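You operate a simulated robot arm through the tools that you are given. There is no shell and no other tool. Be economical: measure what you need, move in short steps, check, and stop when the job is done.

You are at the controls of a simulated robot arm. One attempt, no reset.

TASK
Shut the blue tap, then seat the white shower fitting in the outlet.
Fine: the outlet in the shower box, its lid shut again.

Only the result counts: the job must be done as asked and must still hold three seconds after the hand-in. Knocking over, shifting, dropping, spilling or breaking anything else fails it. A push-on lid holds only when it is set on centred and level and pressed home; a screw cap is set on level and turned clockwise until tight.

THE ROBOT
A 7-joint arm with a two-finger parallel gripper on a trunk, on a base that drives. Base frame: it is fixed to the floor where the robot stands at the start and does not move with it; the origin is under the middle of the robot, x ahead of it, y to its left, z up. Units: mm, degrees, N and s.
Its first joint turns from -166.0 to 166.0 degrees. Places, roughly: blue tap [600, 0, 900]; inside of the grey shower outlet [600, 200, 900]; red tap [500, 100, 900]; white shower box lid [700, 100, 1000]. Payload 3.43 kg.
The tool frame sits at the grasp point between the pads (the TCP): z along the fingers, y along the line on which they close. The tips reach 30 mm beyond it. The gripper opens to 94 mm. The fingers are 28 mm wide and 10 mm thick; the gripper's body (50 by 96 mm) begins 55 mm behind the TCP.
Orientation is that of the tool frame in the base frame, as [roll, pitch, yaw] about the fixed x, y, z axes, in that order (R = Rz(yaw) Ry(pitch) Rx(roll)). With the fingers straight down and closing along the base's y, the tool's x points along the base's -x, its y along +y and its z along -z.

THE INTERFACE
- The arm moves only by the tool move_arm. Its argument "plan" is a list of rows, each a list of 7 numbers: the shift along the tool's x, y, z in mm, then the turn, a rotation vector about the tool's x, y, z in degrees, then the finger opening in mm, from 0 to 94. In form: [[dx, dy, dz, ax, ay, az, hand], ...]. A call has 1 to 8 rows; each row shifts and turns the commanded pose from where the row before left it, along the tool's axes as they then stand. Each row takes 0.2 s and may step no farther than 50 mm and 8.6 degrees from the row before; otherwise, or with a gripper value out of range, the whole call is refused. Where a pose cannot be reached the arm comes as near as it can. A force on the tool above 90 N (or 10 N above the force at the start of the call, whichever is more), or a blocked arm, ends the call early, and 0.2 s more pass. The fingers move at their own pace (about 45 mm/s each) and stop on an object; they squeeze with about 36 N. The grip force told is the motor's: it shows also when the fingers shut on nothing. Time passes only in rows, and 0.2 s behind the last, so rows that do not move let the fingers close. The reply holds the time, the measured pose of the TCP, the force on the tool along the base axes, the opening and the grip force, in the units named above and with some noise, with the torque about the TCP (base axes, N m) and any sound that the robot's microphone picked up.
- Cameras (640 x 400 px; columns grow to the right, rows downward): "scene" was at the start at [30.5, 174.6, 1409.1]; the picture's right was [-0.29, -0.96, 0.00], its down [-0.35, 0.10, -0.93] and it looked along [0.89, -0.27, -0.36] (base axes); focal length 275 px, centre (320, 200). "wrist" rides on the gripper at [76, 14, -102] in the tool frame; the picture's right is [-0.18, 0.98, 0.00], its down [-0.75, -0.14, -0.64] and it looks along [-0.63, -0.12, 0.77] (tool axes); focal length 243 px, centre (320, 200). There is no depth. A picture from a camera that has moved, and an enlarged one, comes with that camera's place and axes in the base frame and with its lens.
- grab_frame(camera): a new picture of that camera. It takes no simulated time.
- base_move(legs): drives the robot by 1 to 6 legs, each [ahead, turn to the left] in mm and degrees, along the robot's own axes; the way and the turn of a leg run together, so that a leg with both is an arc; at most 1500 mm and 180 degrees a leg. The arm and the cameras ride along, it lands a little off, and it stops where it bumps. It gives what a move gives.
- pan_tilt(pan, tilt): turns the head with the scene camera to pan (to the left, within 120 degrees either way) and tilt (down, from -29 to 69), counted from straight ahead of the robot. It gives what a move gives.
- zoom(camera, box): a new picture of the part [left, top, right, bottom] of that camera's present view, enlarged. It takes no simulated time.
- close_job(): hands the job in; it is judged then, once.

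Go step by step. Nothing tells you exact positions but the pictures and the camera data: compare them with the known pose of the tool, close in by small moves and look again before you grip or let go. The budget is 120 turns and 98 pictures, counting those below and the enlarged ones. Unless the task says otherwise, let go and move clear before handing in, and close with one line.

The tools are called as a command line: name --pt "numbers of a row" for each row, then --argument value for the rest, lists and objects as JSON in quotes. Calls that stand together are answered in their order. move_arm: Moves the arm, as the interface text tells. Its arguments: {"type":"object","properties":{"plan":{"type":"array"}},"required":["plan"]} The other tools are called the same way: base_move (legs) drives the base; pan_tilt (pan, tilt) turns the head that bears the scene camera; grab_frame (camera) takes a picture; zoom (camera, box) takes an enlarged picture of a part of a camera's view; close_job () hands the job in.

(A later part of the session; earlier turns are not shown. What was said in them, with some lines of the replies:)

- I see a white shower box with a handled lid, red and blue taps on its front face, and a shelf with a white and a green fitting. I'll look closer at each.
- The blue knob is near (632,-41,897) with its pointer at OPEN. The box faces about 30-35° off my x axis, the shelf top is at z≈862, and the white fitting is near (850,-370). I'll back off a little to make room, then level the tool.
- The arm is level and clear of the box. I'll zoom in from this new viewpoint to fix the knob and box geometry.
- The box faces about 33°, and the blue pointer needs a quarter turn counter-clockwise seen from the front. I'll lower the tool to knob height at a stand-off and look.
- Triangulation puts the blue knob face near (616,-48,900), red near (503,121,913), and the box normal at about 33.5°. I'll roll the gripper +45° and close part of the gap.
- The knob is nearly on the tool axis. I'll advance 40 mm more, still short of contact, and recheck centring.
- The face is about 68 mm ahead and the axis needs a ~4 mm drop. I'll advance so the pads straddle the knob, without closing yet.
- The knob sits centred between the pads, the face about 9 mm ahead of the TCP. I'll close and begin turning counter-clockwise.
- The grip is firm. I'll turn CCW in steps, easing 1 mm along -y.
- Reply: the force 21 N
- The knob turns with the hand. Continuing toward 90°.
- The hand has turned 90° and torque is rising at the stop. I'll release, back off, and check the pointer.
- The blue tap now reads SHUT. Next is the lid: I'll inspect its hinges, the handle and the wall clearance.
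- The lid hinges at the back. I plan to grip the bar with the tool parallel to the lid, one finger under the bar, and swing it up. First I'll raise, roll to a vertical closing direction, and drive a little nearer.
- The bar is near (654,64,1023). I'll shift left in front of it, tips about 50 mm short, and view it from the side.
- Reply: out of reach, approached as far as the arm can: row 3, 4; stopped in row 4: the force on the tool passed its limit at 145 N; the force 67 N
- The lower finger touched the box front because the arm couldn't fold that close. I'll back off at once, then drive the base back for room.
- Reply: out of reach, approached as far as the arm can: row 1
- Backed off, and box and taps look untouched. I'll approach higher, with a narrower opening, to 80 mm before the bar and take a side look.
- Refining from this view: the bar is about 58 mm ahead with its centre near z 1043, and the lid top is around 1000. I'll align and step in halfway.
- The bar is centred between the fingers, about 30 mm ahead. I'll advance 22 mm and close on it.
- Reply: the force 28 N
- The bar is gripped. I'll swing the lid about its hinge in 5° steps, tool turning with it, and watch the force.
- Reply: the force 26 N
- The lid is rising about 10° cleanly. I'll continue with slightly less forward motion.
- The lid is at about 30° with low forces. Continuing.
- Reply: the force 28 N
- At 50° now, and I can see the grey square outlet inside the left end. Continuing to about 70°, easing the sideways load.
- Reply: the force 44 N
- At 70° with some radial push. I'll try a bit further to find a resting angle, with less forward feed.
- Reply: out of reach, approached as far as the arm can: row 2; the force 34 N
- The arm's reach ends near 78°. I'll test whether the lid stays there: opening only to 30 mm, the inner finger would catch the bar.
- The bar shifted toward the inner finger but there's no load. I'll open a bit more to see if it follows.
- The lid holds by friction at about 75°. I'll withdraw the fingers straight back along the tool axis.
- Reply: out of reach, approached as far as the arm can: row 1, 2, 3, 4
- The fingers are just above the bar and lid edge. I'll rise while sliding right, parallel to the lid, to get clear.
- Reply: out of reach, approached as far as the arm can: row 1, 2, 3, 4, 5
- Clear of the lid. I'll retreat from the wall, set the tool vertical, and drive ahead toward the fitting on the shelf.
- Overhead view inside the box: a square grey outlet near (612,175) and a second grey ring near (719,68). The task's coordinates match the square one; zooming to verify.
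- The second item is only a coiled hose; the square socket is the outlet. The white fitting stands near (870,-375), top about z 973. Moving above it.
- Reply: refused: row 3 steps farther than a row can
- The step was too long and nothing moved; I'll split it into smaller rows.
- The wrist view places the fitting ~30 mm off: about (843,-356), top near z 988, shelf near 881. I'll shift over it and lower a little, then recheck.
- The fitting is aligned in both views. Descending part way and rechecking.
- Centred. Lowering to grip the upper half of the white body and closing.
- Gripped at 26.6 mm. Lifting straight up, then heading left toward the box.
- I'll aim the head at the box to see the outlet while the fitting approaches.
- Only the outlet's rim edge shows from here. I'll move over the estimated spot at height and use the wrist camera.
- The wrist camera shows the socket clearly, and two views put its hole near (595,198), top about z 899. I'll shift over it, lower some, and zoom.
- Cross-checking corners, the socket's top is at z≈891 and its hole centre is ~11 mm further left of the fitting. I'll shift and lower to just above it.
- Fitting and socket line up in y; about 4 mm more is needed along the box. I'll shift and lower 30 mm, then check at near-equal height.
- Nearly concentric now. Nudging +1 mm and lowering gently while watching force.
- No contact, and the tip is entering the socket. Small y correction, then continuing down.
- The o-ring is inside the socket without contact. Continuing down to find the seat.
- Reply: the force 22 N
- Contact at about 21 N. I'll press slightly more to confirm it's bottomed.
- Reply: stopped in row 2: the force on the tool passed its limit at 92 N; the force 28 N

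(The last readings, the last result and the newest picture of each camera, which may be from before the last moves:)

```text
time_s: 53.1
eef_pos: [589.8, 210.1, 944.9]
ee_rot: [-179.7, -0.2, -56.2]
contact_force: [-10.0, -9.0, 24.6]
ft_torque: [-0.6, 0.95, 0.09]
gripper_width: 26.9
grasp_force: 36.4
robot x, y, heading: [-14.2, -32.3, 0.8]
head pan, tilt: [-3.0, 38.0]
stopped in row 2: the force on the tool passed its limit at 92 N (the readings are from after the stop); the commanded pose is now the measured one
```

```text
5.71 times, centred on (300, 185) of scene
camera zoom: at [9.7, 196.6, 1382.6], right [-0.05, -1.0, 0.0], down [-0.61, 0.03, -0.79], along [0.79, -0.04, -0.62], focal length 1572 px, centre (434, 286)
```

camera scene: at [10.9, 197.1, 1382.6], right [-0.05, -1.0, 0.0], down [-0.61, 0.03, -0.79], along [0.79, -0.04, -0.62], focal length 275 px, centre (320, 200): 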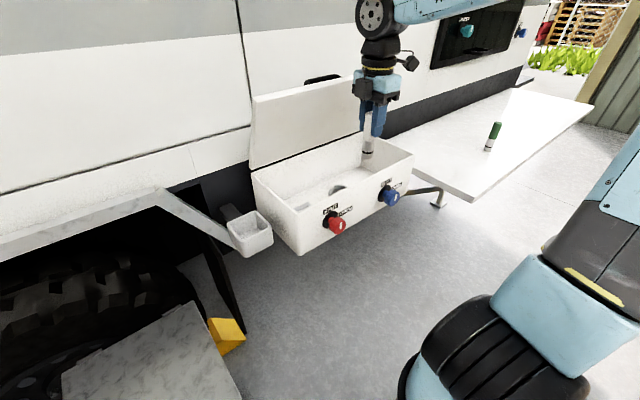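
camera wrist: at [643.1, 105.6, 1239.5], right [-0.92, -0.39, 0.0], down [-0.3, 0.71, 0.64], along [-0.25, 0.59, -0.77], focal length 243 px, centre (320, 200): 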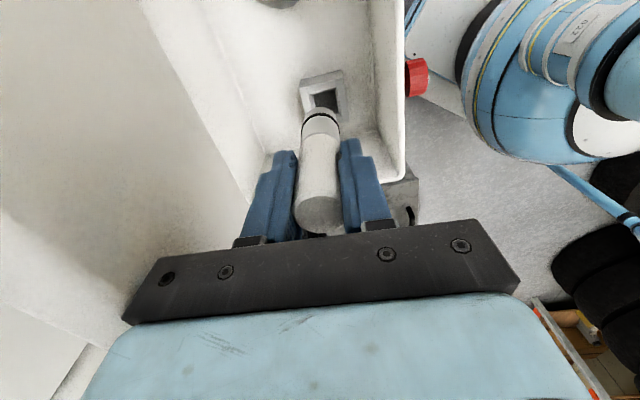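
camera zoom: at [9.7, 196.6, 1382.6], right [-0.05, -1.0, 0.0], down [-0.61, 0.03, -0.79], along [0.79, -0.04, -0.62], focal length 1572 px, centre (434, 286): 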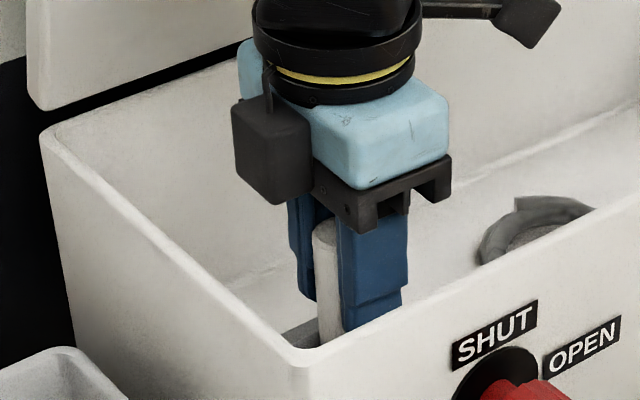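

It's firmly bottomed. Releasing gently and rising straight up.

move_arm --pt "0 0 -1 0 0 0 26" --pt "0 0 0 0 0 0 40" --pt "0 0 0 0 0 0 60" --pt "0 0 0 0 0 0 60" --pt "0 0 -15 0 0 0 60" --pt "0 0 -25 0 0 0 60" --pt "0 0 -40 0 0 0 60" --pt "0 0 -45 0 0 0 60"

grab_frame --camera "wrist"

zoom --camera "scene" --box '[250, 120, 362, 220]'

```text
time_s: 54.9
eef_pos: [589.1, 208.0, 1070.4]
ee_rot: [-179.8, 0.0, -56.2]
contact_force: [0.5, 0.9, -0.1]
ft_torque: [-0.01, -0.02, 0.01]
gripper_width: 59.9
grasp_force: 0.1
robot x, y, heading: [-16.8, -39.4, 0.4]
head pan, tilt: [-3.0, 38.0]
```

```text
18 pictures are left
camera wrist: at [620.5, 136.5, 1172.9], right [-0.92, -0.39, 0.0], down [-0.3, 0.7, 0.64], along [-0.25, 0.59, -0.77], focal length 243 px, centre (320, 200)
```

wrist: 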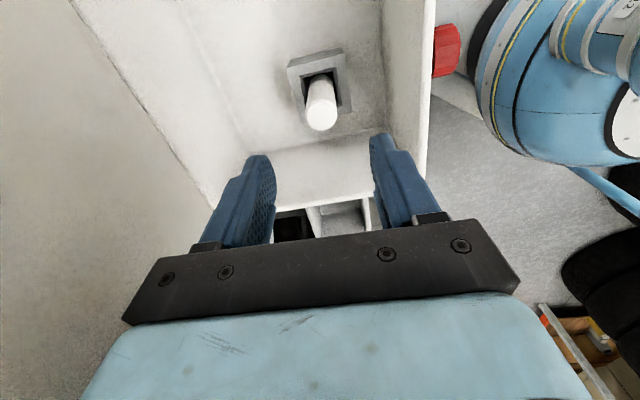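

```text
4.00 times, centred on (306, 170) of scene
camera zoom: at [11.4, 197.2, 1382.5], right [-0.05, -1.0, 0.0], down [-0.62, 0.03, -0.79], along [0.79, -0.04, -0.62], focal length 1100 px, centre (376, 320)
```

zoom: 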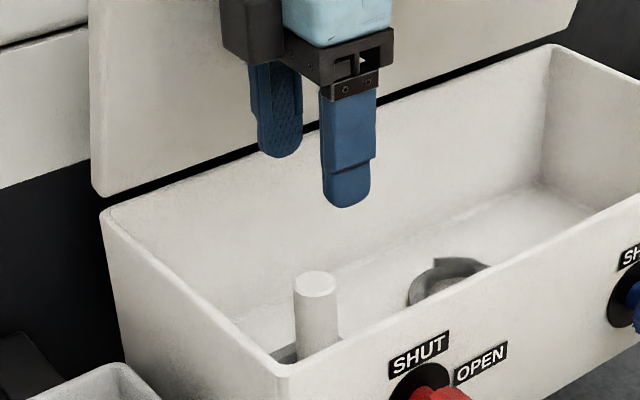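

The fitting stands seated in the outlet. To close the lid I'll go out, up and over with shut fingers, left of the handle, and push it down from behind.

move_arm --pt "0 40 0 0 0 0 30" --pt "0 40 0 0 0 0 0" --pt "0 0 -45 0 0 0 0" --pt "0 0 -45 0 0 0 0" --pt "0 0 -45 0 0 0 0" --pt "0 0 -45 0 0 0 0" --pt "0 0 -48 0 0 0 0"

move_arm --pt "0 -40 0 0 0 0 0" --pt "0 -45 0 0 0 0 0" --pt "0 -45 0 0 0 0 0"

pan_tilt --pan -3 --tilt 25

grab_frame --camera "scene"

grab_frame --camera "wrist"

```text
time_s: 56.5
eef_pos: [522.9, 162.2, 1296.4]
ee_rot: [-179.9, -0.1, -56.3]
contact_force: [0.5, -0.5, 0.6]
ft_torque: [0.03, 0.01, 0.04]
gripper_width: 0.0
grasp_force: 33.2
robot x, y, heading: [-13.2, -30.6, 0.1]
head pan, tilt: [-3.0, 38.0]
```

```text
time_s: 57.3
eef_pos: [628.3, 236.7, 1298.7]
ee_rot: [-179.7, 0.0, -56.2]
contact_force: [-0.2, -0.5, 0.4]
ft_torque: [0.04, -0.02, 0.06]
gripper_width: 0.0
grasp_force: 33.2
robot x, y, heading: [-10.4, -33.5, 0.4]
head pan, tilt: [-3.0, 38.0]
```

```text
time_s: 58.0
eef_pos: [629.1, 236.9, 1299.4]
ee_rot: [-179.7, -0.1, -56.2]
contact_force: [-0.3, -0.2, 0.2]
ft_torque: [-0.01, 0.01, 0.04]
gripper_width: 0.0
grasp_force: 33.2
robot x, y, heading: [-17.8, -33.9, 0.4]
head pan, tilt: [-3.0, 25.0]
```

```text
16 pictures are left
camera scene: at [16.7, 197.0, 1402.8], right [-0.05, -1.0, 0.0], down [-0.42, 0.02, -0.91], along [0.9, -0.04, -0.42], focal length 275 px, centre (320, 200)
```

scene: 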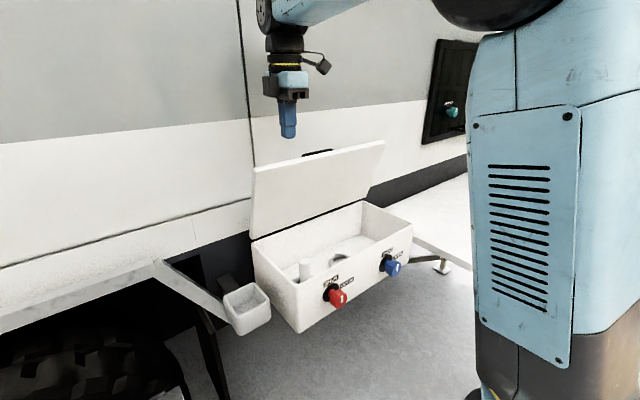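

```text
15 pictures are left
camera wrist: at [659.0, 166.1, 1400.9], right [-0.92, -0.39, -0.01], down [-0.31, 0.7, 0.64], along [-0.25, 0.59, -0.77], focal length 243 px, centre (320, 200)
```

wrist: 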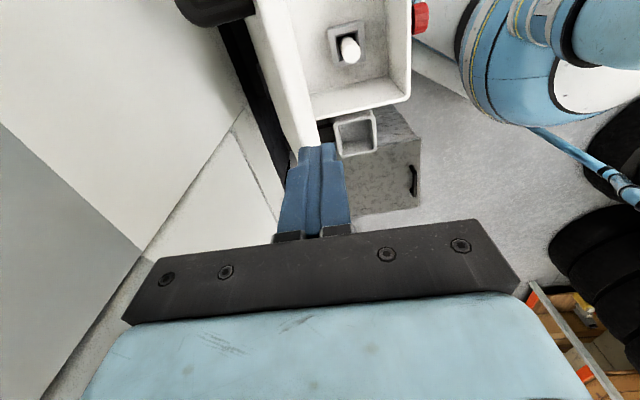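

The lid edge is just behind the tool (D≈676) and the tool is well left of the handle. Moving over it and down behind the lid.

move_arm --pt "0 -25 0 0 0 0 0" --pt "0 -25 0 0 0 0 0" --pt "0 0 30 0 0 0 0" --pt "0 0 30 0 0 0 0" --pt "0 0 24 0 0 0 0"

zoom --camera "scene" --box '[220, 80, 420, 220]'

```text
time_s: 59.2
eef_pos: [672.9, 264.4, 1213.6]
ee_rot: [-179.7, -0.1, -56.1]
contact_force: [-0.1, 0.6, 0.1]
ft_torque: [0.0, 0.01, -0.04]
gripper_width: 0.0
grasp_force: 32.9
robot x, y, heading: [-17.3, -33.5, 0.3]
head pan, tilt: [-3.0, 25.0]
```

```text
2.86 times, centred on (320, 150) of scene
camera zoom: at [16.6, 197.0, 1402.8], right [-0.05, -1.0, 0.0], down [-0.42, 0.02, -0.91], along [0.91, -0.04, -0.42], focal length 786 px, centre (320, 343)
```

zoom: 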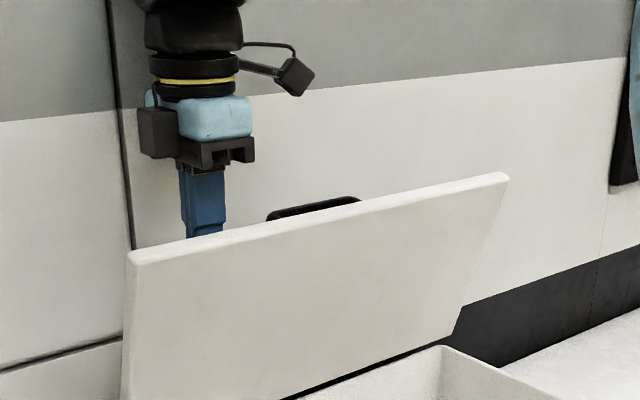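

The fingers are behind the lid, left of the handle. Pulling it forward and down along its arc.

move_arm --pt "0 15 2 0 0 0 0" --pt "0 15 6 0 0 0 0" --pt "0 15 8 0 0 0 0" --pt "0 15 8 0 0 0 0" --pt "0 14 8 0 0 0 0"

zoom --camera "scene" --box '[220, 80, 420, 220]'

```text
time_s: 60.4
eef_pos: [611.5, 224.0, 1182.4]
ee_rot: [-179.7, -0.2, -56.2]
contact_force: [0.5, 0.4, 0.4]
ft_torque: [-0.01, -0.06, 0.02]
gripper_width: 0.0
grasp_force: 32.8
robot x, y, heading: [-12.2, -37.0, 0.2]
head pan, tilt: [-3.0, 25.0]
```

```text
2.86 times, centred on (320, 150) of scene
camera zoom: at [16.7, 197.0, 1402.8], right [-0.05, -1.0, 0.0], down [-0.42, 0.02, -0.91], along [0.91, -0.04, -0.42], focal length 786 px, centre (320, 343)
```

zoom: 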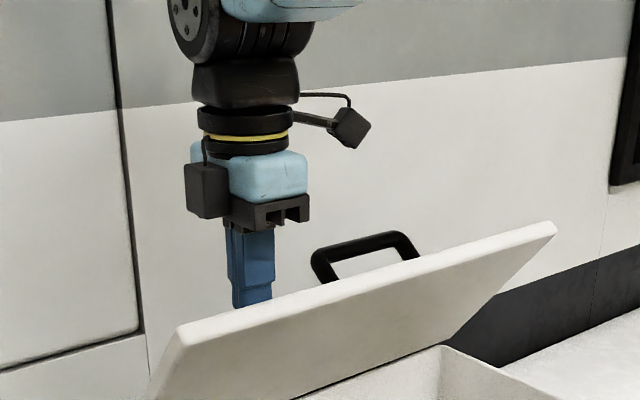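

The lid follows smoothly, now near 50°. Continuing down.

move_arm --pt "0 13 11 0 0 0 0" --pt "0 13 12 0 0 0 0" --pt "0 11 13 0 0 0 0" --pt "0 11 13 0 0 0 0" --pt "0 8 14 0 0 0 0" --pt "0 8 15 0 0 0 0"

zoom --camera "scene" --box '[220, 120, 420, 260]'

```text
time_s: 61.8
eef_pos: [556.7, 188.3, 1101.5]
ee_rot: [-179.7, -0.1, -56.1]
contact_force: [0.4, 0.7, 2.1]
ft_torque: [-0.01, -0.02, -0.01]
gripper_width: 0.0
grasp_force: 32.7
robot x, y, heading: [-13.6, -31.5, 0.3]
head pan, tilt: [-3.0, 25.0]
```

```text
2.86 times, centred on (320, 190) of scene
camera zoom: at [16.6, 197.0, 1402.8], right [-0.05, -1.0, 0.0], down [-0.42, 0.02, -0.91], along [0.91, -0.04, -0.42], focal length 786 px, centre (320, 229)
```

zoom: 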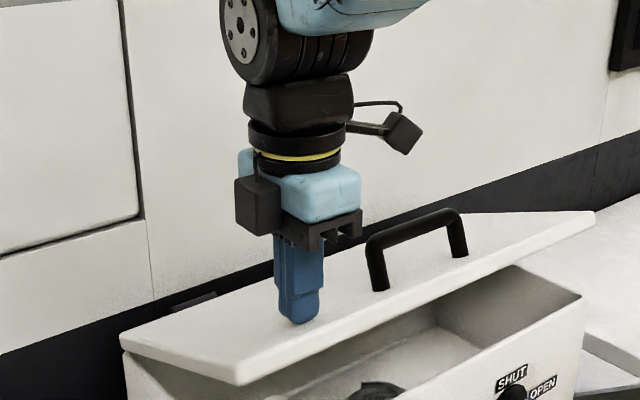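

At about 20°. Pressing it down to the rim.

move_arm --pt "0 5 14 0 0 0 0" --pt "0 5 14 0 0 0 0" --pt "0 3 14 0 0 0 0" --pt "0 2 12 0 0 0 0" --pt "0 0 8 0 0 0 0"

zoom --camera "scene" --box '[220, 150, 420, 290]'

```text
time_s: 63.0
eef_pos: [543.8, 178.0, 1039.5]
ee_rot: [-179.7, -0.1, -56.3]
contact_force: [-0.2, -1.1, 1.1]
ft_torque: [-0.01, 0.02, -0.01]
gripper_width: 0.1
grasp_force: 33.3
robot x, y, heading: [-14.3, -35.4, 0.2]
head pan, tilt: [-3.0, 25.0]
```

```text
2.86 times, centred on (320, 220) of scene
camera zoom: at [16.5, 196.9, 1402.8], right [-0.05, -1.0, 0.0], down [-0.42, 0.02, -0.91], along [0.91, -0.04, -0.42], focal length 786 px, centre (320, 143)
```

zoom: 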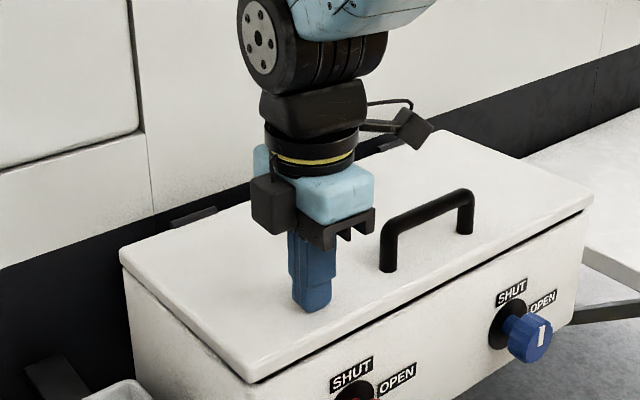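

Nearly shut. Pressing slowly until it resists.

move_arm --pt "0 0 4 0 0 0 0" --pt "0 0 4 0 0 0 0" --pt "0 0 3 0 0 0 0" --pt "0 0 3 0 0 0 0"

```text
time_s: 63.9
eef_pos: [545.9, 178.5, 1035.2]
ee_rot: [-179.3, -0.3, -56.1]
contact_force: [-17.7, -11.3, 32.9]
ft_torque: [-0.06, 0.93, 0.27]
gripper_width: 0.4
grasp_force: 33.1
robot x, y, heading: [-13.0, -33.5, 0.4]
head pan, tilt: [-3.0, 25.0]
stopped in row 4: the force on the tool passed its limit at 98 N (the readings are from after the stop); the commanded pose is now the measured one
```

The lid met the rim firmly. Lifting clear and inspecting.

move_arm --pt "0 0 -10 0 0 0 0" --pt "0 0 -40 0 0 0 0" --pt "0 0 -45 0 0 0 0" --pt "0 20 -40 0 0 0 0" --pt "0 40 -20 0 0 0 0" --pt "0 45 0 0 0 0 0"

zoom --camera "scene" --box '[220, 170, 440, 300]'

grab_frame --camera "scene"

```text
time_s: 65.3
eef_pos: [455.3, 120.7, 1188.9]
ee_rot: [-179.3, -0.3, -56.2]
contact_force: [0.2, 0.6, 0.3]
ft_torque: [-0.05, 0.06, 0.0]
gripper_width: 0.0
grasp_force: 33.1
robot x, y, heading: [-16.1, -31.6, 0.2]
head pan, tilt: [-3.0, 25.0]
```

```text
2.91 times, centred on (330, 235) of scene
camera zoom: at [17.2, 197.3, 1402.8], right [-0.05, -1.0, 0.0], down [-0.42, 0.02, -0.91], along [0.9, -0.04, -0.42], focal length 800 px, centre (291, 98)
```

zoom: 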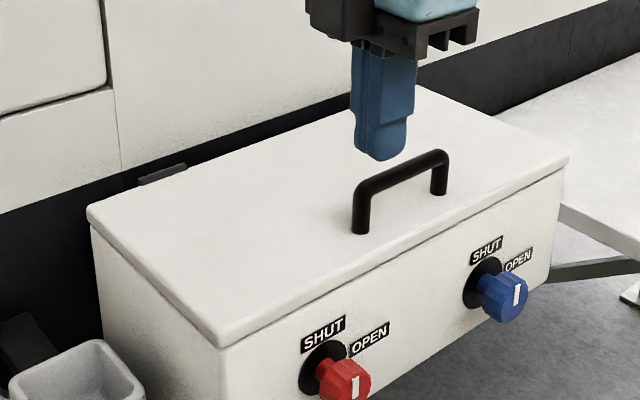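

```text
9 pictures are left
camera scene: at [17.2, 197.3, 1402.8], right [-0.05, -1.0, 0.0], down [-0.42, 0.02, -0.91], along [0.9, -0.04, -0.42], focal length 275 px, centre (320, 200)
```

scene: 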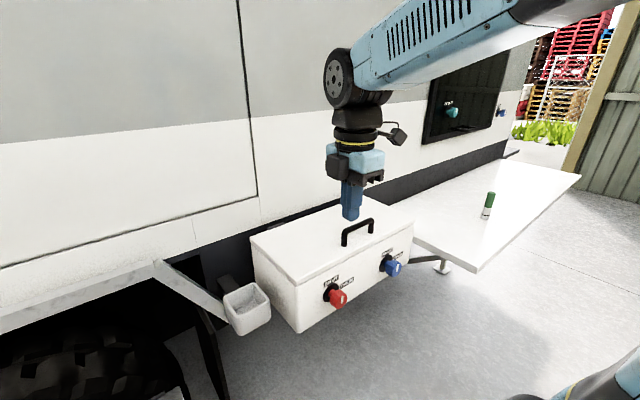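

The blue tap reads SHUT, the fitting is seated in the outlet, the lid is fully down and the arm is clear. Handing in.

close_job

```text
The job is handed in.
```

The blue tap is shut, the white fitting is seated in the shower box outlet, and the lid is closed; early on, a finger pressed against the box front and stopped a move at 145 N, with no visible shift or damage.
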